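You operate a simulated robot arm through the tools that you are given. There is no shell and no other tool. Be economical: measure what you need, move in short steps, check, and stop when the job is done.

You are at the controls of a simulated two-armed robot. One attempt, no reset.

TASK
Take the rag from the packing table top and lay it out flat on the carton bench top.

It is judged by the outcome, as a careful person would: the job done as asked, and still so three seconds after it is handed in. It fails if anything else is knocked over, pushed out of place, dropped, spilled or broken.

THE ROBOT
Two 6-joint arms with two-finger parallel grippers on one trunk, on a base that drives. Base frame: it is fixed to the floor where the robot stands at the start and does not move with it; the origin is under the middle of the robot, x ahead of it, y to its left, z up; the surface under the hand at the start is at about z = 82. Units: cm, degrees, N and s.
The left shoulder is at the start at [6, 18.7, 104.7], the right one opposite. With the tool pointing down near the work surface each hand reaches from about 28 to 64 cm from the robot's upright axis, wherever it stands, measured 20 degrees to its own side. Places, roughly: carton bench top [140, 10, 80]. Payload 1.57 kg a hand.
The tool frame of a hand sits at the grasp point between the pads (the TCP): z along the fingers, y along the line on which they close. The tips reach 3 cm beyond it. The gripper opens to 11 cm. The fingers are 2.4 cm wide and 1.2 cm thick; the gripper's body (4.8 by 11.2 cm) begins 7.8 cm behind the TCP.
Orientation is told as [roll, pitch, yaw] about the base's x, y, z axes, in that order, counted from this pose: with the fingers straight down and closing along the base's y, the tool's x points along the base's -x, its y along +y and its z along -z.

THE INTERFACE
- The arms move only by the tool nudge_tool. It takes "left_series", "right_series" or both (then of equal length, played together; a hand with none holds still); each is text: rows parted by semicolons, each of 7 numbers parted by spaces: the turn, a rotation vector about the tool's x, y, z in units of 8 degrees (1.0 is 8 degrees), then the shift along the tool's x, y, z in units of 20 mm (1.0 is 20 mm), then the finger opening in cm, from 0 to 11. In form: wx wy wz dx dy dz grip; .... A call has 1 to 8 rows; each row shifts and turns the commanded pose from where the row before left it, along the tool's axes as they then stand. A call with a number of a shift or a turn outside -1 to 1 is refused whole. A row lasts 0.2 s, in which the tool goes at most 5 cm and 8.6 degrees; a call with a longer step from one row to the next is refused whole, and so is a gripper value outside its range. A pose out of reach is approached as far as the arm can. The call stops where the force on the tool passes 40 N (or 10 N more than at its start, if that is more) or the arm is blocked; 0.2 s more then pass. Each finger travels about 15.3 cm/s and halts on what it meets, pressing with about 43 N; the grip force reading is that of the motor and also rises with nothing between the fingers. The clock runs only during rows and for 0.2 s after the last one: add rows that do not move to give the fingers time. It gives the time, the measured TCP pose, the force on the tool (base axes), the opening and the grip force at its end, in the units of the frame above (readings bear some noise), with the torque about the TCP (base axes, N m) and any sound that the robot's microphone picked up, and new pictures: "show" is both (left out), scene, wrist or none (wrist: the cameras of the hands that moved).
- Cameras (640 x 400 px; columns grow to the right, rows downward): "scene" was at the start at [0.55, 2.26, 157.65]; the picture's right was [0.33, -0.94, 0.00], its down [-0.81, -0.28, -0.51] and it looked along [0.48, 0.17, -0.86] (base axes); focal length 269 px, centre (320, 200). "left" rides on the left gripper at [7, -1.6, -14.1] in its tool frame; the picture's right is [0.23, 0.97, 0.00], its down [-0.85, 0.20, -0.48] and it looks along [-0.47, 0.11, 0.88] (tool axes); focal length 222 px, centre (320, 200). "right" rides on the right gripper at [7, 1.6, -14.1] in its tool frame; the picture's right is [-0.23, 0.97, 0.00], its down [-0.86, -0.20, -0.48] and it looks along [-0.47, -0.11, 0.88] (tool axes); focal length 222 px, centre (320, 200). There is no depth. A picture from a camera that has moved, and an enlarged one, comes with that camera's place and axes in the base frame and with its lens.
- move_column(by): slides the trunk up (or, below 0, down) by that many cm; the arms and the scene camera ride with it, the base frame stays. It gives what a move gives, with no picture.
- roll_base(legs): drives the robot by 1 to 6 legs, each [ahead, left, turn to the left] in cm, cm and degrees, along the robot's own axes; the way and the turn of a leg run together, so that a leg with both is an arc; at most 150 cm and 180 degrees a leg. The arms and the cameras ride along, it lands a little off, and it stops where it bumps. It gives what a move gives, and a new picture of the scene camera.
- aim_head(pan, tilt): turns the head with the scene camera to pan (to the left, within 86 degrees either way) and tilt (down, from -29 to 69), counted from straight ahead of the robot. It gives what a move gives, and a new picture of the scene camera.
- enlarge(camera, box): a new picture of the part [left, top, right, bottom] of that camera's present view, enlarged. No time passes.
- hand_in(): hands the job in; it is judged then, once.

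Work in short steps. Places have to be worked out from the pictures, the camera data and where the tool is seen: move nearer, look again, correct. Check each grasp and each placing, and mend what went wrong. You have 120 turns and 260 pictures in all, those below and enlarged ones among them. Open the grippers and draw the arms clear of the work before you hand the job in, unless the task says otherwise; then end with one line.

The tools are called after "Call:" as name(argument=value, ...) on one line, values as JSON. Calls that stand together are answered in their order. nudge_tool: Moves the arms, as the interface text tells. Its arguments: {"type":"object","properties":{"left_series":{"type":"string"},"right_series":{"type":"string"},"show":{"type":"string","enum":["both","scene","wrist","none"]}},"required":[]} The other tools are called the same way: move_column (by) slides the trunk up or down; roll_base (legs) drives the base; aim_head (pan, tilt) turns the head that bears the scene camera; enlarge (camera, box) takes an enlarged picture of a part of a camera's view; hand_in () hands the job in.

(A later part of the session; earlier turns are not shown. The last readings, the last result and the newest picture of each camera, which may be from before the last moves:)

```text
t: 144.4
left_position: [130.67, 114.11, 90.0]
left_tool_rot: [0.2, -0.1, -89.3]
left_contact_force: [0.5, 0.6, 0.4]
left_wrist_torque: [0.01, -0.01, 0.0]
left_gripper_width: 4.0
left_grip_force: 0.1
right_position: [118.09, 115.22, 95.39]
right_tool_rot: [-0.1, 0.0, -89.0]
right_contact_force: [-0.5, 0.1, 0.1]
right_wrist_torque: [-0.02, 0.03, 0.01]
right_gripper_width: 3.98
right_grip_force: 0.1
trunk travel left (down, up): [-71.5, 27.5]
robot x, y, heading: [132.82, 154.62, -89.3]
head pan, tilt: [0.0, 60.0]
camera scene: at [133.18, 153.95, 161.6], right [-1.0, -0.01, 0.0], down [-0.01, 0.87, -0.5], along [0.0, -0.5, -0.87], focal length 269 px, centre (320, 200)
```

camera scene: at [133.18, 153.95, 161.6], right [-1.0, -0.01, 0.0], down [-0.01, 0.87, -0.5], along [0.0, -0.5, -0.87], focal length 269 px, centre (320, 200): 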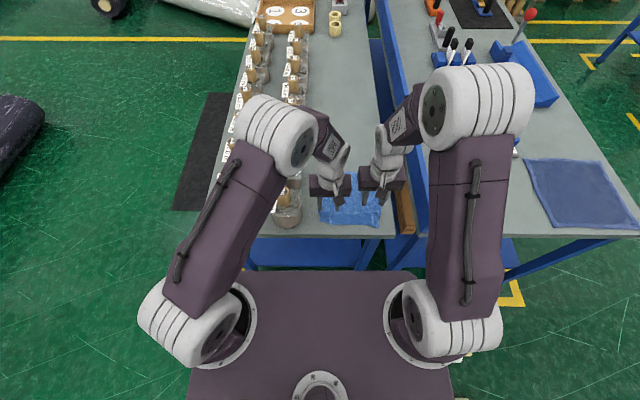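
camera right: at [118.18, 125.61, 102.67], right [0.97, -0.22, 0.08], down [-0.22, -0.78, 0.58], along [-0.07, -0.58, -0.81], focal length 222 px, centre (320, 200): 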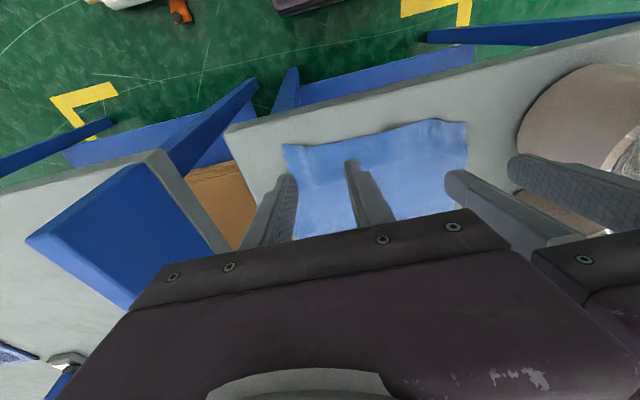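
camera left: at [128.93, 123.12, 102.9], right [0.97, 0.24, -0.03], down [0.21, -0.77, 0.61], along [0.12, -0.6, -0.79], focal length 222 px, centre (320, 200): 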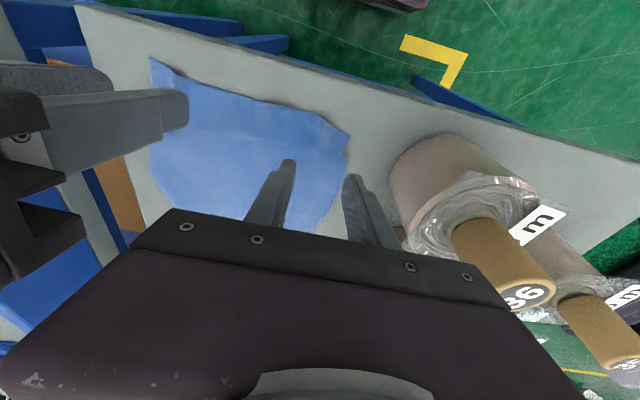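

Level now. I lower both to just above the bench.

Call:
nudge_tool(right_series="0 0 0 0.04 -0.08 0.95 4;0 0 0 0.04 -0.08 0.95 4;0 0 0 0.04 -0.08 0.95 4;0 0 0 0.04 -0.08 0.95 4;0 0 0 0.04 -0.08 0.95 4;0 0 0 0 -0.05 0.7 4;0 0 0 0 0 0 4", left_series="0 0 0 -0.05 0 0.45 4;0 0 0 -0.05 0 0.45 4;0 0 0 -0.05 0 0.45 4;0 0 0 -0.05 0 0.45 4;0 0 0 -0.05 0 0.45 4;0 0 0 -0.05 0 0.45 4;0 0 0 0 0 0.15 4", show="wrist")

```text
t: 146.0
left_position: [130.76, 113.41, 84.31]
left_tool_rot: [0.1, -0.1, -89.3]
left_contact_force: [0.3, 0.4, 0.5]
left_wrist_torque: [0.0, 0.0, 0.01]
left_gripper_width: 4.02
left_grip_force: 0.1
right_position: [117.31, 115.64, 84.58]
right_tool_rot: [-0.2, 0.0, -89.0]
right_contact_force: [-0.1, -0.3, -0.7]
right_wrist_torque: [-0.03, 0.0, 0.01]
right_gripper_width: 4.01
right_grip_force: 0.1
trunk travel left (down, up): [-71.5, 27.5]
robot x, y, heading: [132.82, 154.77, -89.5]
head pan, tilt: [0.0, 60.0]
camera right: at [118.77, 122.58, 98.72], right [0.98, -0.21, 0.0], down [-0.18, -0.86, 0.48], along [-0.1, -0.47, -0.88], focal length 222 px, centre (320, 200)
camera left: at [128.95, 120.47, 98.42], right [0.97, 0.24, 0.0], down [0.21, -0.85, 0.48], along [0.12, -0.47, -0.88], focal length 222 px, centre (320, 200)
```

right: 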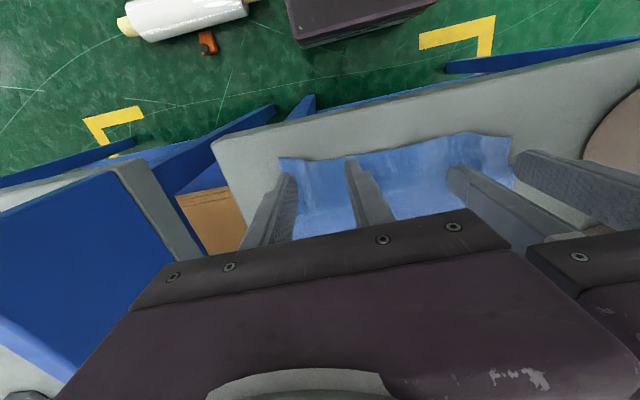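
left: 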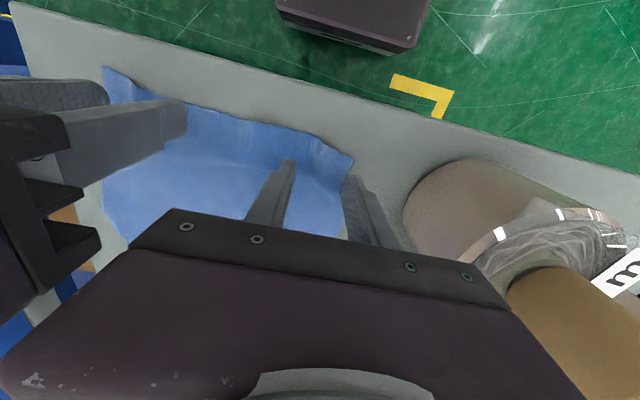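

Tips straddle both near corners. I lower to contact (TCP≈83.2) and close.

Call:
nudge_tool(right_series="0 0 0 0 0 0.3 4;0 0 0 0 0 0.2 4;0 0 0 0 0 0.13 4;0 0 0 0 0 0 4", left_series="0 0 0 0 0 0.25 4;0 0 0 0 0 0.15 4;0 0 0 0 0 0.1 4;0 0 0 0 0 0 4", show="none")

Call:
nudge_tool(right_series="0 0 0 0 0 0 3;0 0 0 0 0 0 2;0 0 0 0 0 0 1;0 0 0 0 0 0 0;0 0 0 0 0 0 0", left_series="0 0 0 0 0 0 3;0 0 0 0 0 0 2;0 0 0 0 0 0 1;0 0 0 0 0 0 0;0 0 0 0 0 0 0", show="wrist")

```text
t: 147.0
left_position: [130.68, 113.41, 83.43]
left_tool_rot: [0.2, -0.1, -89.2]
left_contact_force: [-0.5, -0.4, 0.4]
left_wrist_torque: [-0.02, -0.01, 0.01]
left_gripper_width: 4.01
left_grip_force: 0.0
right_position: [117.2, 115.59, 83.37]
right_tool_rot: [-0.1, 0.0, -89.0]
right_contact_force: [-0.4, 0.0, 0.2]
right_wrist_torque: [0.02, 0.01, 0.0]
right_gripper_width: 4.0
right_grip_force: 0.0
trunk travel left (down, up): [-71.5, 27.5]
robot x, y, heading: [133.31, 154.52, -89.5]
head pan, tilt: [0.0, 60.0]
```

```text
t: 148.2
left_position: [130.66, 113.36, 83.38]
left_tool_rot: [0.0, -0.3, -89.4]
left_contact_force: [-2.8, 0.3, 1.2]
left_wrist_torque: [0.01, 0.13, 0.03]
left_gripper_width: 0.4
left_grip_force: 25.1
right_position: [117.23, 115.57, 83.34]
right_tool_rot: [-0.1, 0.0, -89.0]
right_contact_force: [3.7, 0.1, 0.1]
right_wrist_torque: [-0.02, -0.09, 0.06]
right_gripper_width: 0.25
right_grip_force: 23.4
trunk travel left (down, up): [-71.5, 27.5]
robot x, y, heading: [132.95, 154.83, -89.4]
head pan, tilt: [0.0, 60.0]
camera right: at [118.77, 122.58, 97.47], right [0.98, -0.21, 0.0], down [-0.18, -0.86, 0.48], along [-0.1, -0.47, -0.88], focal length 222 px, centre (320, 200)
camera left: at [128.92, 120.43, 97.44], right [0.97, 0.24, 0.0], down [0.21, -0.85, 0.48], along [0.12, -0.47, -0.88], focal length 222 px, centre (320, 200)
```

right: 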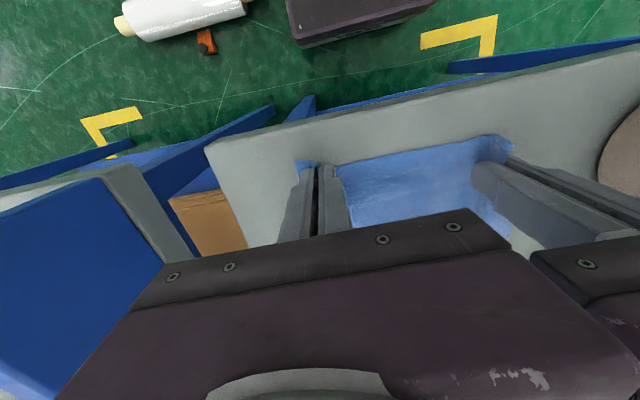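
left: 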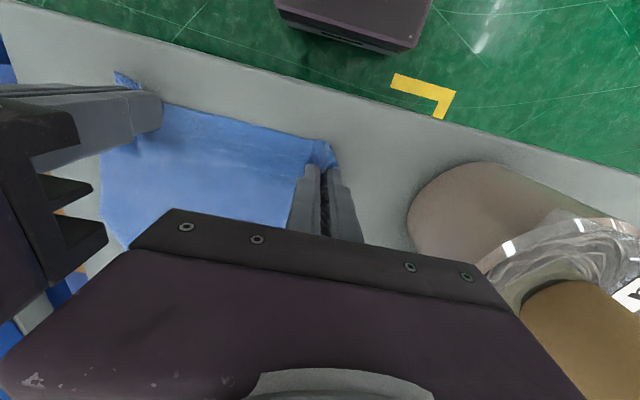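

Both corners are gripped. I lift straight up with the arms, then with the trunk until the rag hangs free.

Call:
nudge_tool(right_series="0 0 0 0 0 -0.5 0;0 0 0 0 0 -0.9 0;0 0 0 0 0 -0.9 0;0 0 0 0 0 -0.9 0;0 0 0 0 0 -0.9 0;0 0 0 0 0 -0.9 0;0 0 0 0 0 -0.9 0;0 0 0 0 0 -0.9 0", left_series="0 0 0 0.1 0 -0.5 0;0 0 0 0.1 0 -0.9 0;0 0 0 0.1 0 -0.9 0;0 0 0 0.1 0 -0.9 0;0 0 0 0.1 0 -0.9 0;0 0 0 0.1 0 -0.9 0;0 0 0 0.1 0 -0.9 0;0 0 0 0.1 0 -0.9 0", show="none")

Call:
move_column(by=14)

Call:
nudge_tool(right_series="0 0 0 -0.6 0 0 0;0 0 0 -0.8 0 0 0;0 0 0 -0.8 0 0 0;0 0 0 -0.8 0 0 0", left_series="0 0 0 -0.6 0 0 0;0 0 0 -0.8 0 0 0;0 0 0 -0.8 0 0 0;0 0 0 -0.8 0 0 0", show="both")

```text
t: 150.0
left_position: [130.54, 115.04, 96.94]
left_tool_rot: [0.1, -0.2, -89.3]
left_contact_force: [-3.5, 0.5, 0.4]
left_wrist_torque: [-0.03, 0.09, 0.04]
left_gripper_width: 0.39
left_grip_force: 24.4
right_position: [117.27, 115.64, 96.91]
right_tool_rot: [0.0, 0.0, -89.0]
right_contact_force: [3.5, 1.4, -0.6]
right_wrist_torque: [0.02, -0.11, 0.04]
right_gripper_width: 0.23
right_grip_force: 23.9
trunk travel left (down, up): [-71.5, 27.5]
robot x, y, heading: [133.37, 154.7, -89.7]
head pan, tilt: [0.0, 60.0]
```

```text
t: 151.7
left_position: [130.7, 114.97, 110.87]
left_tool_rot: [0.1, 0.0, -89.3]
left_contact_force: [-2.4, -0.8, 0.1]
left_wrist_torque: [-0.02, 0.08, 0.04]
left_gripper_width: 0.41
left_grip_force: 24.8
right_position: [117.26, 115.54, 110.95]
right_tool_rot: [-0.1, 0.0, -88.9]
right_contact_force: [3.2, 0.6, 0.7]
right_wrist_torque: [0.01, -0.09, 0.07]
right_gripper_width: 0.22
right_grip_force: 24.0
trunk travel left (down, up): [-85.5, 13.5]
robot x, y, heading: [133.15, 154.72, -89.6]
head pan, tilt: [0.0, 60.0]
```

```text
t: 152.7
left_position: [130.76, 108.79, 110.8]
left_tool_rot: [0.0, 0.0, -89.1]
left_contact_force: [-4.0, -0.3, 0.0]
left_wrist_torque: [-0.01, 0.13, 0.03]
left_gripper_width: 0.39
left_grip_force: 24.6
right_position: [117.32, 109.56, 110.73]
right_tool_rot: [-0.2, 0.2, -89.0]
right_contact_force: [3.0, -0.2, -0.3]
right_wrist_torque: [0.01, -0.1, 0.06]
right_gripper_width: 0.24
right_grip_force: 24.0
trunk travel left (down, up): [-85.5, 13.5]
robot x, y, heading: [133.06, 154.74, -89.5]
head pan, tilt: [0.0, 60.0]
camera scene: at [133.25, 153.79, 175.6], right [-1.0, -0.01, 0.0], down [-0.01, 0.87, -0.5], along [0.0, -0.5, -0.87], focal length 269 px, centre (320, 200)
camera right: at [118.86, 116.43, 124.98], right [0.98, -0.21, 0.0], down [-0.18, -0.86, 0.48], along [-0.1, -0.47, -0.88], focal length 222 px, centre (320, 200)
camera left: at [128.98, 115.89, 124.89], right [0.97, 0.24, 0.0], down [0.21, -0.85, 0.48], along [0.12, -0.47, -0.88], focal length 222 px, centre (320, 200)
```

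scene: 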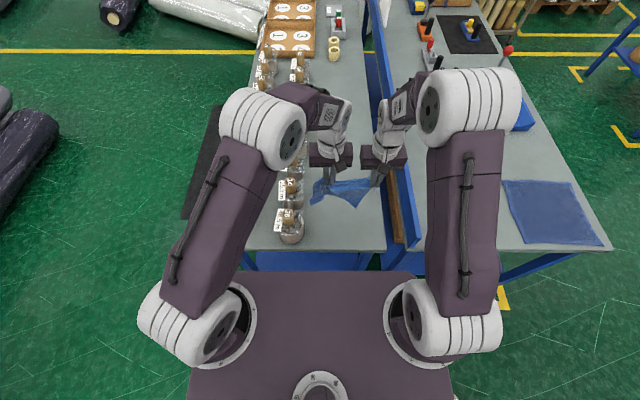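
right: 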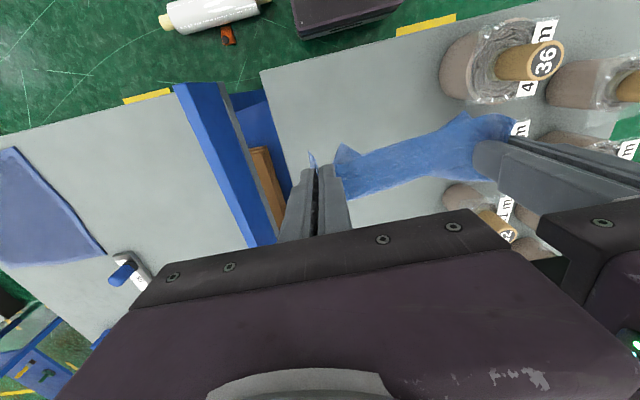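
left: 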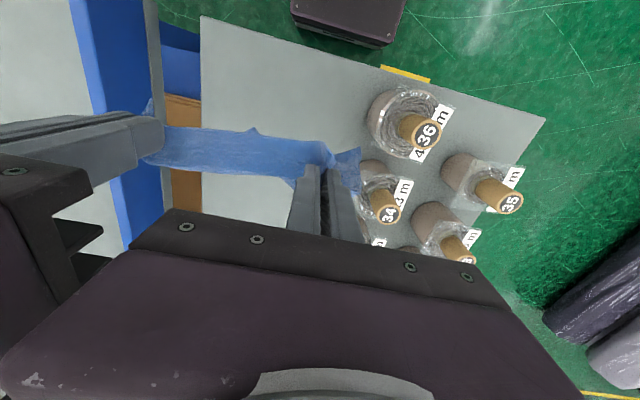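

The rag hangs from both hands; the left flap is larger, so I'll shift 2 cm right to keep clear of the jars. I raise the trunk 4 cm and step the base 8 cm ahead.

Call:
move_column(by=4)

Call:
roll_base(legs=[[8, 0, 0]])

Call:
nudge_tool(right_series="0 -0.8 0 0 -0.5 0 0;0 -0.8 0 0 -0.5 0 0;0 -0.4 0 0 0 0 0;0 0 0 -0.7 0 0.2 0;0 0 0 -0.8 0 0.23 0;0 0 0 -0.8 0 0.23 0;0 0 0 -0.8 0 0.23 0;0 0 0 -0.8 0 0.23 0", left_series="0 -0.8 0 0 -0.5 0 0;0 -0.8 0 0 -0.4 0 0;0 -0.4 0 0 0 0 0;0 0 0 -0.7 0 0.2 0;0 0 0 -0.8 0 0.23 0;0 0 0 -0.8 0 0.23 0;0 0 0 -0.8 0 0.23 0;0 0 0 -0.8 0 0.23 0", show="both")

```text
t: 153.5
left_position: [130.62, 109.0, 114.92]
left_tool_rot: [0.1, -0.1, -89.3]
left_contact_force: [-4.4, -1.6, -0.5]
left_wrist_torque: [-0.05, 0.11, 0.04]
left_gripper_width: 0.39
left_grip_force: 25.0
right_position: [117.23, 109.64, 114.91]
right_tool_rot: [-0.1, 0.0, -89.0]
right_contact_force: [3.8, 0.6, 0.0]
right_wrist_torque: [0.01, -0.1, 0.04]
right_gripper_width: 0.24
right_grip_force: 23.8
trunk travel left (down, up): [-89.5, 9.5]
robot x, y, heading: [132.86, 154.62, -89.4]
head pan, tilt: [0.0, 60.0]
```

```text
t: 154.6
left_position: [130.75, 101.75, 115.2]
left_tool_rot: [0.1, -0.5, -89.3]
left_contact_force: [-3.4, 0.0, -0.3]
left_wrist_torque: [-0.05, 0.09, 0.0]
left_gripper_width: 0.39
left_grip_force: 24.4
right_position: [117.45, 102.41, 115.08]
right_tool_rot: [-0.1, -0.5, -89.0]
right_contact_force: [3.7, 1.2, 0.0]
right_wrist_torque: [-0.05, -0.1, 0.06]
right_gripper_width: 0.23
right_grip_force: 23.3
trunk travel left (down, up): [-89.5, 9.5]
robot x, y, heading: [133.0, 146.93, -89.6]
head pan, tilt: [0.0, 60.0]
camera scene: at [133.33, 147.12, 179.61], right [-1.0, -0.01, 0.0], down [-0.01, 0.86, -0.5], along [0.0, -0.5, -0.86], focal length 269 px, centre (320, 200)
```

scene: 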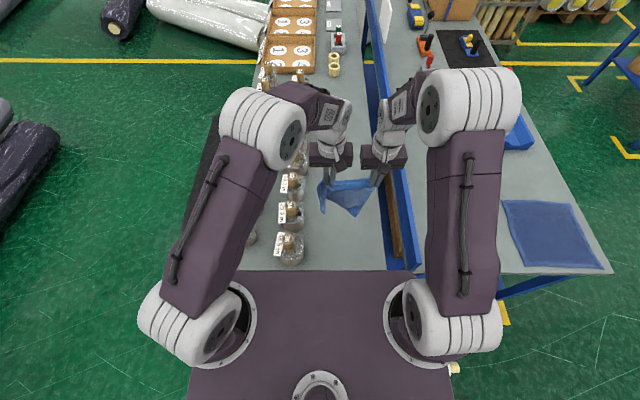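

```text
t: 156.4
left_position: [129.15, 92.95, 114.81]
left_tool_rot: [0.2, -16.1, -89.3]
left_contact_force: [-5.0, -0.6, 0.2]
left_wrist_torque: [0.03, 0.15, -0.02]
left_gripper_width: 0.41
left_grip_force: 25.0
right_position: [115.61, 93.43, 114.76]
right_tool_rot: [-0.1, -16.0, -89.0]
right_contact_force: [4.3, 1.0, -0.4]
right_wrist_torque: [0.05, -0.09, 0.11]
right_gripper_width: 0.25
right_grip_force: 24.1
trunk travel left (down, up): [-89.5, 9.5]
robot x, y, heading: [133.28, 146.47, -89.5]
head pan, tilt: [0.0, 60.0]
camera scene: at [133.29, 145.95, 179.6], right [-1.0, -0.01, 0.0], down [-0.01, 0.87, -0.5], along [0.0, -0.5, -0.87], focal length 269 px, centre (320, 200)
camera right: at [117.04, 104.06, 126.55], right [0.98, -0.2, 0.06], down [-0.19, -0.69, 0.7], along [-0.1, -0.69, -0.72], focal length 222 px, centre (320, 200)
camera left: at [127.27, 103.49, 126.43], right [0.97, 0.23, -0.06], down [0.21, -0.69, 0.7], along [0.12, -0.69, -0.71], focal length 222 px, centre (320, 200)
```

scene: 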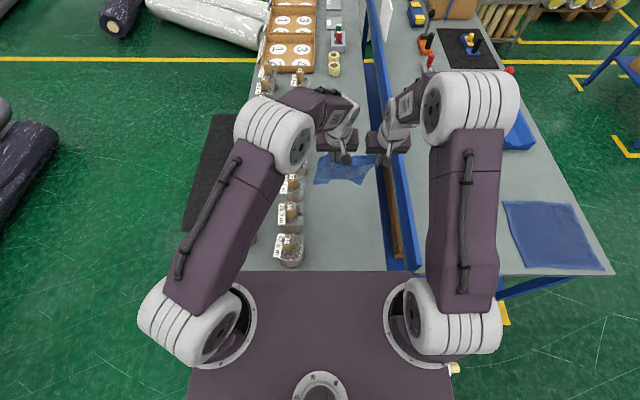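
right: 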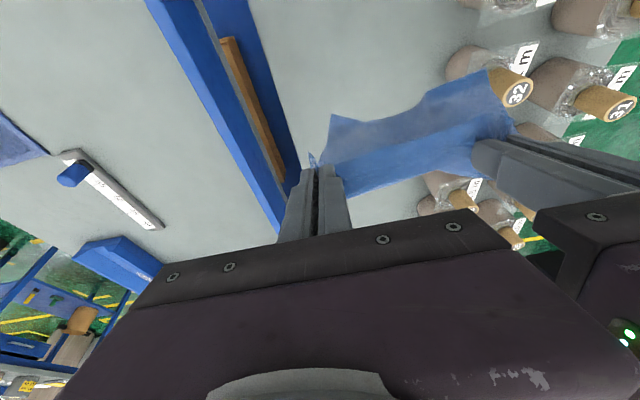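
left: 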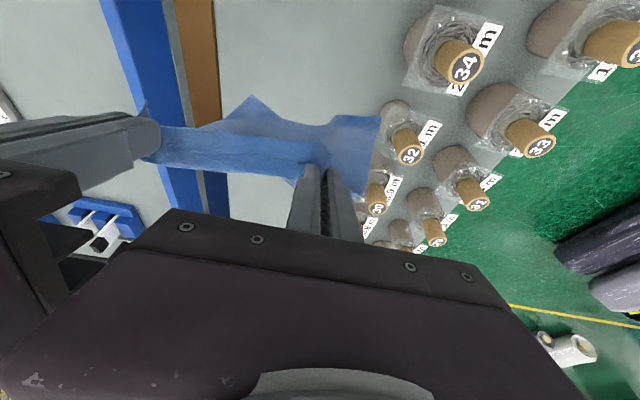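

The left grip caught the pleat, so that side hangs short. I'll lay it back down progressively (trunk down, base back in small alternating steps), then regrip the left corner cleanly.

Call:
move_column(by=-11)

Call:
roll_base(legs=[[-4, 0, 0]])

Call:
move_column(by=-4)

Call:
roll_base(legs=[[-4, 0, 0]])

Call:
move_column(by=-4)

Call:
nudge_tool(right_series="0 0.33 0 0.5 0 0.3 0;0 0.33 0 0.5 0 0.33 0;0 0.33 0 0.5 0 0.36 0;0 0.33 0 0.5 0 0.4 0;0 0.33 0 0.5 0 0.43 0;0 0.33 0 0.5 0 0.45 0", left_series="0 0.33 0 0.5 0 0.3 0;0 0.33 0 0.5 0 0.33 0;0 0.33 0 0.5 0 0.36 0;0 0.33 0 0.5 0 0.4 0;0 0.33 0 0.5 0 0.43 0;0 0.33 0 0.5 0 0.45 0", show="both")

```text
t: 157.8
left_position: [129.05, 93.0, 103.85]
left_tool_rot: [0.1, -16.2, -89.3]
left_contact_force: [-3.8, -0.5, -0.6]
left_wrist_torque: [-0.02, 0.15, -0.01]
left_gripper_width: 0.37
left_grip_force: 24.7
right_position: [115.54, 93.55, 103.92]
right_tool_rot: [-0.1, -16.1, -89.0]
right_contact_force: [4.7, 1.7, -0.8]
right_wrist_torque: [-0.01, -0.12, 0.1]
right_gripper_width: 0.25
right_grip_force: 24.4
trunk travel left (down, up): [-78.5, 20.5]
robot x, y, heading: [133.2, 147.0, -89.6]
head pan, tilt: [0.0, 60.0]
```

```text
t: 158.7
left_position: [129.06, 96.27, 103.64]
left_tool_rot: [0.2, -15.8, -89.3]
left_contact_force: [-3.6, -1.5, -0.2]
left_wrist_torque: [0.04, 0.2, -0.02]
left_gripper_width: 0.39
left_grip_force: 24.6
right_position: [115.59, 96.94, 103.55]
right_tool_rot: [-0.1, -15.7, -88.9]
right_contact_force: [4.0, 1.0, -1.0]
right_wrist_torque: [0.09, -0.13, 0.12]
right_gripper_width: 0.27
right_grip_force: 24.3
trunk travel left (down, up): [-78.5, 20.5]
robot x, y, heading: [133.03, 150.49, -89.4]
head pan, tilt: [0.0, 60.0]
camera scene: at [133.27, 149.04, 168.59], right [-1.0, -0.01, 0.0], down [-0.01, 0.87, -0.5], along [0.0, -0.5, -0.87], focal length 269 px, centre (320, 200)
```

scene: 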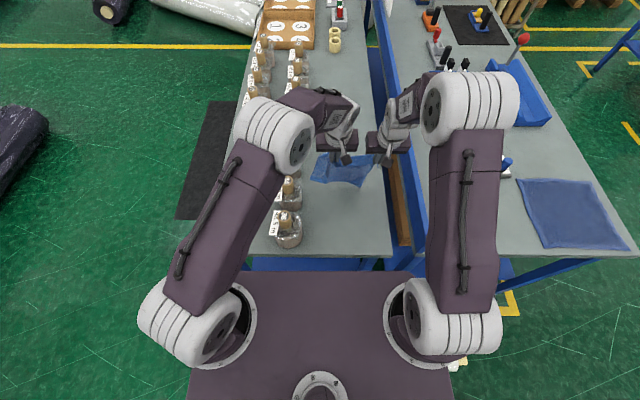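

```text
t: 159.5
left_position: [129.12, 96.89, 100.11]
left_tool_rot: [0.1, -16.3, -89.3]
left_contact_force: [-4.5, 0.2, 1.0]
left_wrist_torque: [-0.06, 0.15, 0.03]
left_gripper_width: 0.4
left_grip_force: 25.3
right_position: [115.54, 97.66, 100.01]
right_tool_rot: [-0.1, -16.1, -89.1]
right_contact_force: [4.4, 1.1, -0.6]
right_wrist_torque: [-0.02, -0.09, 0.11]
right_gripper_width: 0.26
right_grip_force: 23.7
trunk travel left (down, up): [-74.5, 24.5]
robot x, y, heading: [133.07, 150.68, -89.4]
head pan, tilt: [0.0, 60.0]
```

```text
t: 160.4
left_position: [129.09, 100.26, 99.61]
left_tool_rot: [0.2, -16.0, -89.3]
left_contact_force: [-4.6, -1.4, 0.4]
left_wrist_torque: [-0.01, 0.19, 0.04]
left_gripper_width: 0.4
left_grip_force: 24.9
right_position: [115.6, 100.96, 99.56]
right_tool_rot: [-0.1, -15.7, -89.0]
right_contact_force: [5.3, 0.6, 0.4]
right_wrist_torque: [0.1, -0.13, 0.14]
right_gripper_width: 0.29
right_grip_force: 24.0
trunk travel left (down, up): [-74.5, 24.5]
robot x, y, heading: [133.14, 154.43, -89.6]
head pan, tilt: [0.0, 60.0]
camera scene: at [133.24, 153.12, 164.59], right [-1.0, -0.01, 0.0], down [-0.01, 0.87, -0.5], along [0.0, -0.5, -0.87], focal length 269 px, centre (320, 200)
```

scene: 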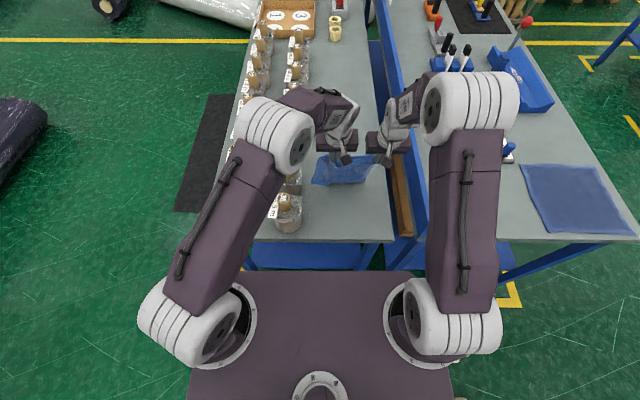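

```text
t: 161.2
left_position: [129.05, 100.84, 95.93]
left_tool_rot: [0.1, -16.2, -89.3]
left_contact_force: [-3.8, 0.0, 1.0]
left_wrist_torque: [-0.03, 0.14, -0.03]
left_gripper_width: 0.4
left_grip_force: 24.8
right_position: [115.55, 101.56, 95.83]
right_tool_rot: [-0.1, -16.2, -89.0]
right_contact_force: [4.8, 1.1, 0.0]
right_wrist_torque: [0.0, -0.09, 0.1]
right_gripper_width: 0.21
right_grip_force: 23.9
trunk travel left (down, up): [-70.5, 28.5]
robot x, y, heading: [132.91, 154.63, -89.5]
head pan, tilt: [0.0, 60.0]
```

```text
t: 162.6
left_position: [129.06, 105.88, 90.35]
left_tool_rot: [0.1, -0.3, -89.3]
left_contact_force: [-5.7, -0.7, 0.1]
left_wrist_torque: [-0.03, 0.2, 0.06]
left_gripper_width: 0.39
left_grip_force: 25.0
right_position: [115.49, 106.54, 90.32]
right_tool_rot: [-0.1, -0.1, -89.0]
right_contact_force: [4.2, 0.0, -0.6]
right_wrist_torque: [0.05, -0.13, 0.09]
right_gripper_width: 0.24
right_grip_force: 23.9
trunk travel left (down, up): [-70.5, 28.5]
robot x, y, heading: [133.24, 154.29, -89.7]
head pan, tilt: [0.0, 60.0]
camera scene: at [133.24, 153.85, 160.6], right [-1.0, -0.01, 0.0], down [-0.01, 0.87, -0.5], along [0.0, -0.5, -0.87], focal length 269 px, centre (320, 200)
camera right: at [116.99, 113.57, 104.5], right [0.98, -0.21, 0.0], down [-0.18, -0.86, 0.48], along [-0.1, -0.47, -0.88], focal length 222 px, centre (320, 200)
camera left: at [127.21, 113.01, 104.48], right [0.97, 0.24, 0.0], down [0.21, -0.85, 0.48], along [0.12, -0.47, -0.88], focal length 222 px, centre (320, 200)
```

scene: 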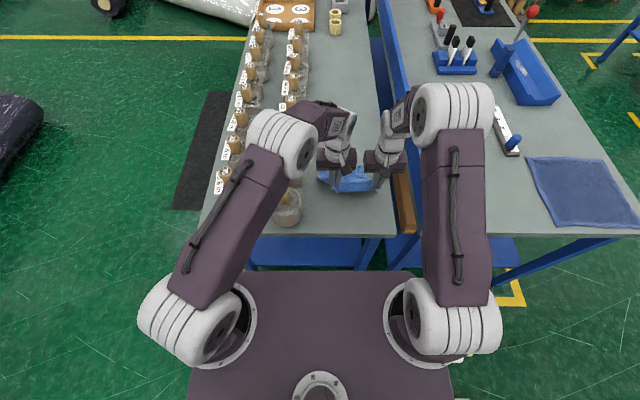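
right: 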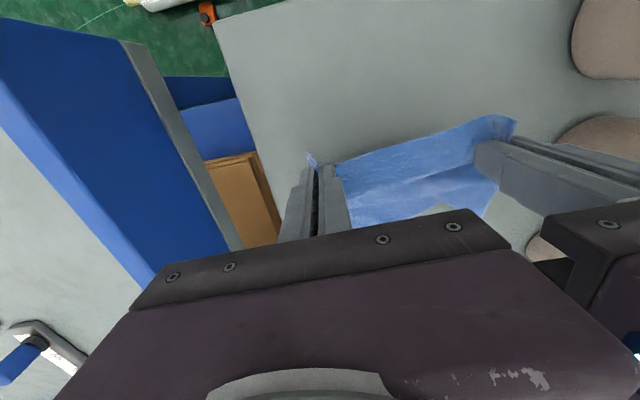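
left: 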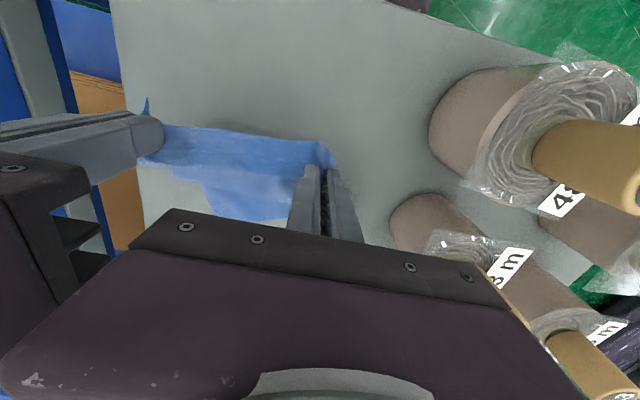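

Smooth so far. I continue back 5 cm and down to the bench.

Call:
nudge_tool(right_series="0 0 0 0.4 0 0.45 0;0 0 0 0.4 0 0.5 0;0 0 0 0.4 0 0.55 0;0 0 0 0.4 0 0.6 0;0 0 0 0.4 0 0.6 0;0 0 0 0.4 0 0.5 0;0 0 0 0 0 0 0", left_series="0 0 0 0.4 0 0.45 0;0 0 0 0.4 0 0.5 0;0 0 0 0.4 0 0.55 0;0 0 0 0.4 0 0.6 0;0 0 0 0.4 0 0.6 0;0 0 0 0.4 0 0.5 0;0 0 0 0 0 0 0", show="wrist")

```text
t: 164.2
left_position: [129.0, 110.62, 83.84]
left_tool_rot: [0.0, -0.4, -89.3]
left_contact_force: [-4.7, -0.5, 1.3]
left_wrist_torque: [-0.02, 0.2, 0.04]
left_gripper_width: 0.4
left_grip_force: 25.0
right_position: [115.33, 111.3, 83.87]
right_tool_rot: [-0.1, -0.2, -89.0]
right_contact_force: [3.6, 1.0, -0.2]
right_wrist_torque: [0.04, -0.17, 0.09]
right_gripper_width: 0.25
right_grip_force: 23.7
trunk travel left (down, up): [-70.5, 28.5]
robot x, y, heading: [133.13, 154.8, -89.5]
head pan, tilt: [0.0, 60.0]
camera right: at [116.97, 118.37, 98.1], right [0.98, -0.21, 0.0], down [-0.18, -0.86, 0.48], along [-0.1, -0.47, -0.88], focal length 222 px, centre (320, 200)
camera left: at [127.17, 117.79, 97.97], right [0.97, 0.24, 0.0], down [0.21, -0.85, 0.48], along [0.12, -0.47, -0.88], focal length 222 px, centre (320, 200)
```

right: 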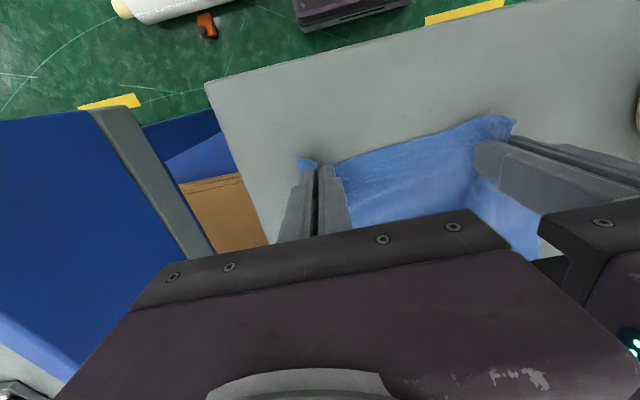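
left: 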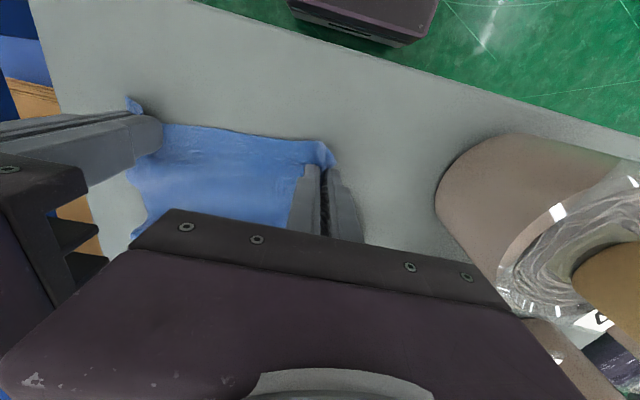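

There is room behind: I pull both 3 cm back to stretch the cloth, touch down, release, and lift away for a look.

Call:
nudge_tool(right_series="0 0 0 0.5 0 0.05 0;0 0 0 0.5 0 0.05 0;0 0 0 0.5 0 0.05 0;0 0 0 0 0 0.05 0;0 0 0 0 0 0 1;0 0 0 0 0 0 2;0 0 0 0 0 0 3.5;0 0 0 0 0 0 3.5", left_series="0 0 0 0.5 0 0.05 0;0 0 0 0.5 0 0.05 0;0 0 0 0.5 0 0.05 0;0 0 0 0 0 0.05 0;0 0 0 0 0 0 1;0 0 0 0 0 0 2;0 0 0 0 0 0 3.5;0 0 0 0 0 0 3.5", show="none")

Call:
nudge_tool(right_series="0 0 0 0 0 -0.4 3.5;0 0 0 0 0 -0.8 3.5;0 0 0 0 0 -0.9 3.5;0 0 0 0 0 -0.9 3.5;0 0 0 0 0 -0.9 3.5;0 0 0 0 -0.9 -0.9 3.5;0 0 0 0 -0.9 -0.9 3.5;0 0 0 0 -0.9 -0.9 3.5", left_series="0 0 0 0 0 -0.4 3.5;0 0 0 0 0 -0.8 3.5;0 0 0 0 0 -0.9 3.5;0 0 0 0 0 -0.9 3.5;0 0 0 0 0 -0.9 3.5;0 0 0 0 0 -0.9 3.5;0 0 0 0 0.9 -0.9 3.5;0 0 0 0 0.9 -0.9 3.5", show="both")

Call:
enlarge(camera="scene", box=[280, 150, 440, 250])

```text
t: 166.0
left_position: [128.9, 113.85, 83.49]
left_tool_rot: [0.1, -0.3, -89.3]
left_contact_force: [-0.3, -0.2, 0.1]
left_wrist_torque: [0.03, 0.01, -0.01]
left_gripper_width: 3.47
left_grip_force: 0.1
right_position: [115.35, 114.35, 83.71]
right_tool_rot: [-0.1, -0.2, -88.9]
right_contact_force: [0.1, 0.2, -0.5]
right_wrist_torque: [0.0, 0.0, 0.02]
right_gripper_width: 3.5
right_grip_force: 0.0
trunk travel left (down, up): [-70.5, 28.5]
robot x, y, heading: [133.11, 154.44, -89.6]
head pan, tilt: [0.0, 60.0]
```

```text
t: 167.8
left_position: [132.5, 113.93, 96.83]
left_tool_rot: [0.1, -0.4, -89.3]
left_contact_force: [-0.4, -0.3, 0.3]
left_wrist_torque: [0.03, 0.0, 0.0]
left_gripper_width: 3.53
left_grip_force: 0.1
right_position: [109.87, 114.38, 96.76]
right_tool_rot: [-0.1, -0.2, -88.9]
right_contact_force: [0.3, 0.1, -1.0]
right_wrist_torque: [-0.04, -0.02, -0.03]
right_gripper_width: 3.48
right_grip_force: 0.2
trunk travel left (down, up): [-70.5, 28.5]
robot x, y, heading: [132.9, 154.72, -89.5]
head pan, tilt: [0.0, 60.0]
camera scene: at [133.3, 154.03, 160.6], right [-1.0, -0.01, 0.0], down [-0.01, 0.87, -0.5], along [0.0, -0.5, -0.87], focal length 269 px, centre (320, 200)
camera right: at [111.5, 121.46, 111.01], right [0.98, -0.21, 0.0], down [-0.18, -0.86, 0.48], along [-0.1, -0.47, -0.88], focal length 222 px, centre (320, 200)
camera left: at [130.74, 120.98, 110.87], right [0.97, 0.24, 0.0], down [0.21, -0.85, 0.48], along [0.12, -0.47, -0.87], focal length 222 px, centre (320, 200)
```

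scene: 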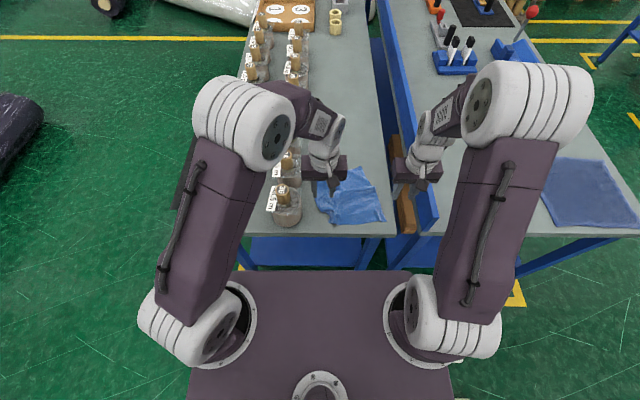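
right: 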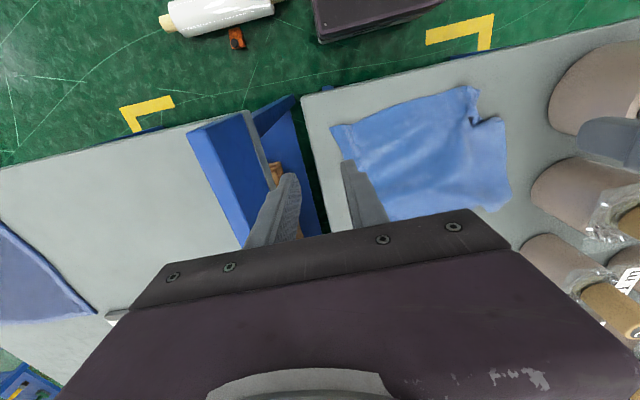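
left: 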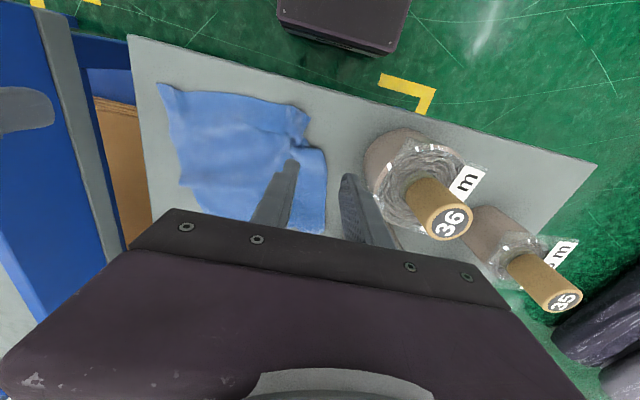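

```text
4.00 times, centred on (360, 200) of scene
camera zoom: at [133.3, 154.03, 160.6], right [-1.0, -0.01, 0.0], down [-0.01, 0.87, -0.5], along [0.0, -0.5, -0.87], focal length 1078 px, centre (160, 200)
```

zoom: 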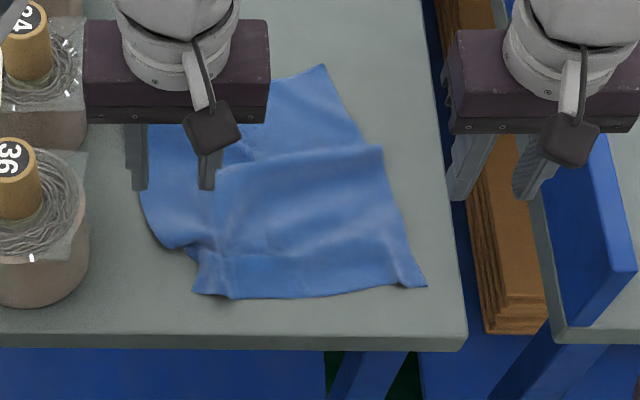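

The rag is skewed with a diagonal pleat. I'll regrip right at the true near corners: left ≈(130.4,116.3), right ≈(111.5,115.7), gripping close to the tips, and lift again.

Call:
nudge_tool(left_series="0 0 0 0.07 -0.28 0.75 3;0 0 0 0.07 -0.28 0.75 3;0 0 0 0.07 -0.28 0.75 3;0 0 0 0.07 -0.28 0.75 3;0 0 0 0.07 -0.28 0.75 3;0 0 0 0.07 -0.28 0.75 3;0 0 0 0.07 -0.28 0.75 3;0 0 0 0.07 -0.28 0.75 3", right_series="0 0 0 0.01 0.256 0.75 3;0 0 0 0.01 0.256 0.75 3;0 0 0 0.01 0.256 0.75 3;0 0 0 0.01 0.256 0.75 3;0 0 0 0.01 0.256 0.75 3;0 0 0 0.01 0.256 0.75 3;0 0 0 0.01 0.256 0.75 3;0 0 0 0.01 0.256 0.75 3", show="wrist")

```text
t: 169.6
left_position: [128.07, 114.79, 84.74]
left_tool_rot: [0.1, -0.3, -89.1]
left_contact_force: [0.3, 0.4, -0.1]
left_wrist_torque: [0.04, -0.01, 0.01]
left_gripper_width: 3.03
left_grip_force: 0.0
right_position: [113.93, 114.48, 84.81]
right_tool_rot: [-0.1, -0.1, -89.0]
right_contact_force: [-0.2, -0.2, -0.1]
right_wrist_torque: [0.01, 0.02, 0.04]
right_gripper_width: 3.01
right_grip_force: 0.1
trunk travel left (down, up): [-70.5, 28.5]
robot x, y, heading: [133.03, 154.74, -89.6]
head pan, tilt: [0.0, 60.0]
camera right: at [115.56, 121.48, 98.93], right [0.98, -0.21, 0.0], down [-0.18, -0.86, 0.48], along [-0.1, -0.47, -0.88], focal length 222 px, centre (320, 200)
camera left: at [126.23, 121.92, 98.82], right [0.97, 0.24, 0.0], down [0.21, -0.85, 0.48], along [0.12, -0.47, -0.88], focal length 222 px, centre (320, 200)
```

right: 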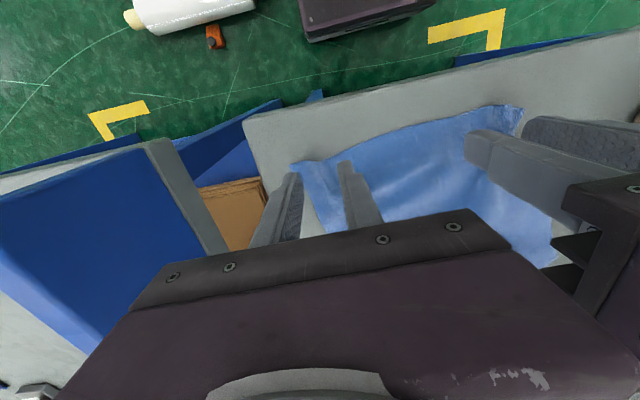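
left: 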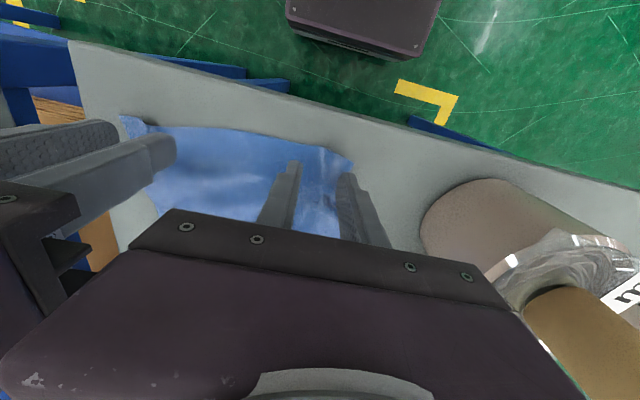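

Tips straddle the corner regions well. Lower 1.4 cm, close, then lift.

Call:
nudge_tool(left_series="0 0 0 0 0 0.35 3;0 0 0 0 0 0.3 3;0 0 0 0 0 0.06 3;0 0 0 0 0 0 2;0 0 0 0 0 0 1;0 0 0 0 0 0 0;0 0 0 0 0 0 0", right_series="0 0 0 0 0 0.35 3;0 0 0 0 0 0.3 3;0 0 0 0 0 0.08 3;0 0 0 0 0 0 2;0 0 0 0 0 0 1;0 0 0 0 0 0 0;0 0 0 0 0 0 0", show="none")

Call:
nudge_tool(left_series="0 0 0 0 0 -0.5 0;0 0 0 0 0 -0.9 0;0 0 0 0 0 -0.9 0;0 0 0 0 0 -0.9 0;0 0 0 0 0 -0.9 0;0 0 0 0 0 -0.9 0;0 0 0 0 0 -0.9 0;0 0 0 0 0 -0.9 0", right_series="0 0 0 0 0 -0.5 0;0 0 0 0 0 -0.9 0;0 0 0 0 0 -0.9 0;0 0 0 0 0 -0.9 0;0 0 0 0 0 -0.9 0;0 0 0 0 0 -0.9 0;0 0 0 0 0 -0.9 0;0 0 0 0 0 -0.9 0", show="none")

Call:
move_column(by=18)

Call:
nudge_tool(left_series="0 0 0 0 0 0 0;0 0 0 0 0 0 0", right_series="0 0 0 0 0 0 0;0 0 0 0 0 0 0", show="both")

```text
t: 171.2
left_position: [127.95, 114.82, 83.34]
left_tool_rot: [0.2, -0.5, -89.2]
left_contact_force: [-6.6, -0.5, 2.6]
left_wrist_torque: [-0.04, 0.26, -0.01]
left_gripper_width: 0.62
left_grip_force: 26.4
right_position: [113.93, 114.46, 83.36]
right_tool_rot: [-0.2, -0.2, -89.0]
right_contact_force: [6.7, 0.0, 4.3]
right_wrist_torque: [0.01, -0.15, 0.09]
right_gripper_width: 0.26
right_grip_force: 23.7
trunk travel left (down, up): [-70.5, 28.5]
robot x, y, heading: [132.82, 154.27, -89.3]
head pan, tilt: [0.0, 60.0]
```

```text
t: 173.0
left_position: [128.14, 115.09, 97.01]
left_tool_rot: [0.1, -0.3, -89.2]
left_contact_force: [-6.9, 0.1, 0.3]
left_wrist_torque: [-0.04, 0.23, -0.01]
left_gripper_width: 0.62
left_grip_force: 26.2
right_position: [113.97, 114.67, 96.91]
right_tool_rot: [-0.1, -0.2, -89.0]
right_contact_force: [6.2, 1.5, -0.4]
right_wrist_torque: [0.07, -0.18, 0.11]
right_gripper_width: 0.22
right_grip_force: 24.1
trunk travel left (down, up): [-70.5, 28.5]
robot x, y, heading: [133.13, 154.81, -89.5]
head pan, tilt: [0.0, 60.0]
```

```text
t: 175.0
left_position: [127.95, 115.03, 114.94]
left_tool_rot: [0.1, -0.3, -89.3]
left_contact_force: [-6.3, -0.6, -1.1]
left_wrist_torque: [-0.04, 0.17, 0.04]
left_gripper_width: 0.59
left_grip_force: 25.9
right_position: [113.99, 114.54, 114.84]
right_tool_rot: [-0.2, -0.2, -89.0]
right_contact_force: [5.9, 0.6, 0.0]
right_wrist_torque: [0.02, -0.21, 0.04]
right_gripper_width: 0.24
right_grip_force: 24.0
trunk travel left (down, up): [-88.5, 10.5]
robot x, y, heading: [133.16, 154.82, -89.1]
head pan, tilt: [0.0, 60.0]
```

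```text
t: 175.6
left_position: [127.97, 114.94, 114.86]
left_tool_rot: [0.1, -0.4, -89.2]
left_contact_force: [-6.0, -0.8, 0.9]
left_wrist_torque: [-0.04, 0.21, 0.02]
left_gripper_width: 0.57
left_grip_force: 25.9
right_position: [113.95, 114.6, 114.81]
right_tool_rot: [-0.1, -0.2, -89.0]
right_contact_force: [5.7, 1.5, 0.0]
right_wrist_torque: [0.01, -0.2, 0.11]
right_gripper_width: 0.22
right_grip_force: 23.7
trunk travel left (down, up): [-88.5, 10.5]
robot x, y, heading: [132.89, 154.72, -89.7]
head pan, tilt: [0.0, 60.0]
camera scene: at [133.25, 153.92, 178.6], right [-1.0, -0.01, 0.0], down [-0.01, 0.87, -0.5], along [0.0, -0.5, -0.87], focal length 269 px, centre (320, 200)
camera right: at [115.54, 121.58, 129.06], right [0.98, -0.21, 0.0], down [-0.18, -0.86, 0.48], along [-0.1, -0.47, -0.88], focal length 222 px, centre (320, 200)
camera left: at [126.25, 122.03, 129.02], right [0.97, 0.24, 0.0], down [0.21, -0.85, 0.48], along [0.12, -0.47, -0.88], focal length 222 px, centre (320, 200)
```

scene: 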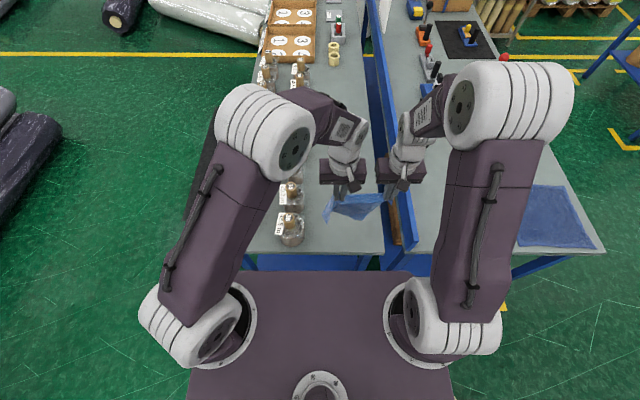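
right: 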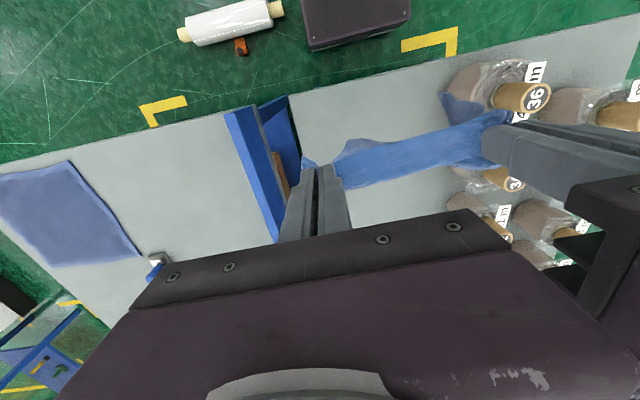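
left: 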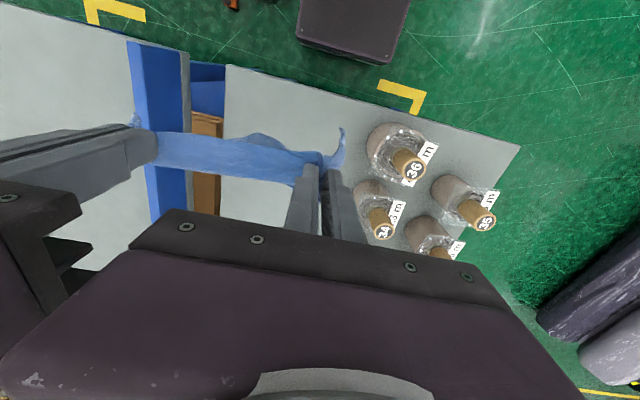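

The left has bunched layers again. I'll lay it once more with the far edge further out (y≈90), then straighten corner by corner on the bench with one hand pinning and the other pulling.

Call:
roll_base(legs=[[8, 0, 0]])

Call:
nudge_tool(left_series="0 -0.8 0 -0.8 0.3 0 0;0 -0.8 0 -0.8 0.3 0.1 0;0 -0.4 0 -0.9 0 0.2 0;0 0 0 -0.95 0 0.27 0;0 0 0 -0.95 0 0.27 0;0 0 0 -0.95 0 0.27 0;0 0 0 -0.95 0 0.27 0;0 0 0 -0.95 0 0.27 0", right_series="0 -0.8 0 -0.8 0.3 0 0;0 -0.8 0 -0.8 0.3 0.1 0;0 -0.4 0 -0.9 0 0.2 0;0 0 0 -0.95 0 0.27 0;0 0 0 -0.95 0 0.27 0;0 0 0 -0.95 0 0.27 0;0 0 0 -0.95 0 0.27 0;0 0 0 -0.95 0 0.27 0", show="wrist")

```text
t: 176.7
left_position: [128.19, 107.66, 115.31]
left_tool_rot: [0.1, -0.8, -89.2]
left_contact_force: [-6.0, 0.7, 0.4]
left_wrist_torque: [-0.1, 0.19, 0.01]
left_gripper_width: 0.59
left_grip_force: 25.9
right_position: [114.04, 107.37, 115.23]
right_tool_rot: [-0.3, -0.4, -89.0]
right_contact_force: [5.7, 1.2, 0.7]
right_wrist_torque: [-0.04, -0.19, 0.11]
right_gripper_width: 0.23
right_grip_force: 23.7
trunk travel left (down, up): [-88.5, 10.5]
robot x, y, heading: [132.83, 146.5, -89.5]
head pan, tilt: [0.0, 60.0]
camera scene: at [133.34, 146.94, 178.6], right [-1.0, -0.01, 0.0], down [-0.01, 0.86, -0.5], along [0.0, -0.5, -0.86], focal length 269 px, centre (320, 200)
```

scene: 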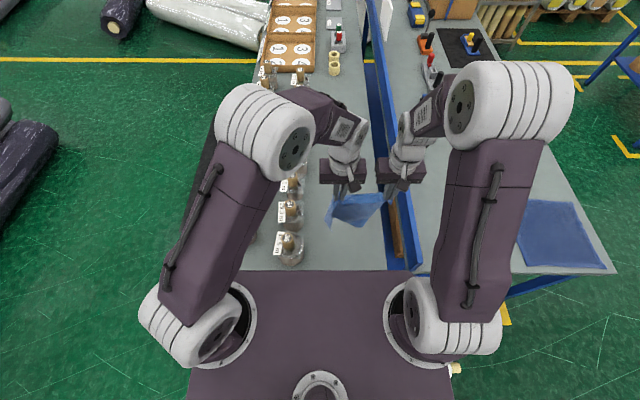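

```text
t: 178.5
left_position: [129.53, 91.91, 115.07]
left_tool_rot: [0.1, -16.3, -89.2]
left_contact_force: [-3.5, -0.5, 0.6]
left_wrist_torque: [0.0, 0.17, -0.05]
left_gripper_width: 0.57
left_grip_force: 26.2
right_position: [115.48, 91.52, 114.92]
right_tool_rot: [-0.1, -16.1, -89.0]
right_contact_force: [4.6, 0.7, 0.4]
right_wrist_torque: [0.03, -0.11, 0.13]
right_gripper_width: 0.23
right_grip_force: 23.7
trunk travel left (down, up): [-88.5, 10.5]
robot x, y, heading: [133.17, 146.44, -89.6]
head pan, tilt: [0.0, 60.0]
camera right: at [117.07, 102.16, 126.61], right [0.98, -0.2, 0.06], down [-0.19, -0.69, 0.7], along [-0.1, -0.69, -0.71], focal length 222 px, centre (320, 200)
camera left: at [127.66, 102.62, 126.61], right [0.97, 0.23, -0.06], down [0.21, -0.68, 0.7], along [0.12, -0.69, -0.71], focal length 222 px, centre (320, 200)
```

right: 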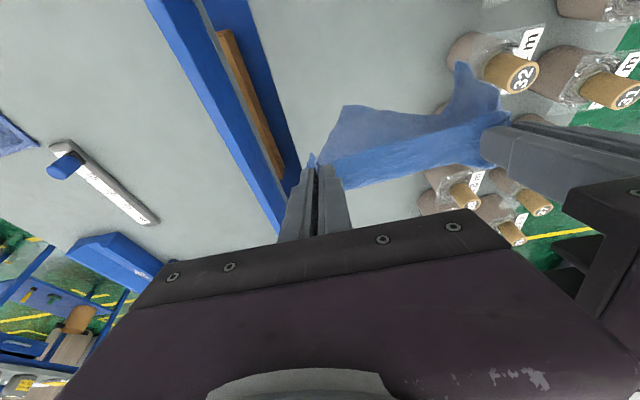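
left: 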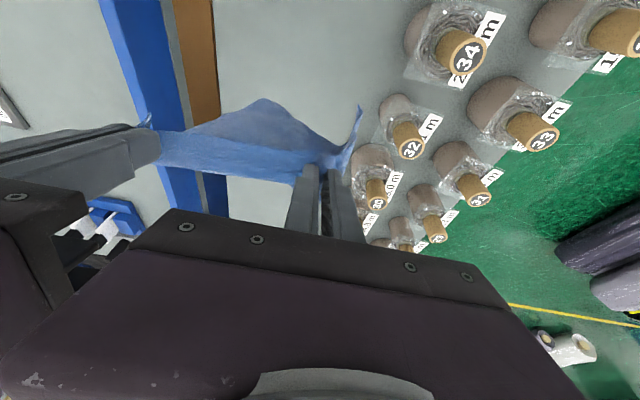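

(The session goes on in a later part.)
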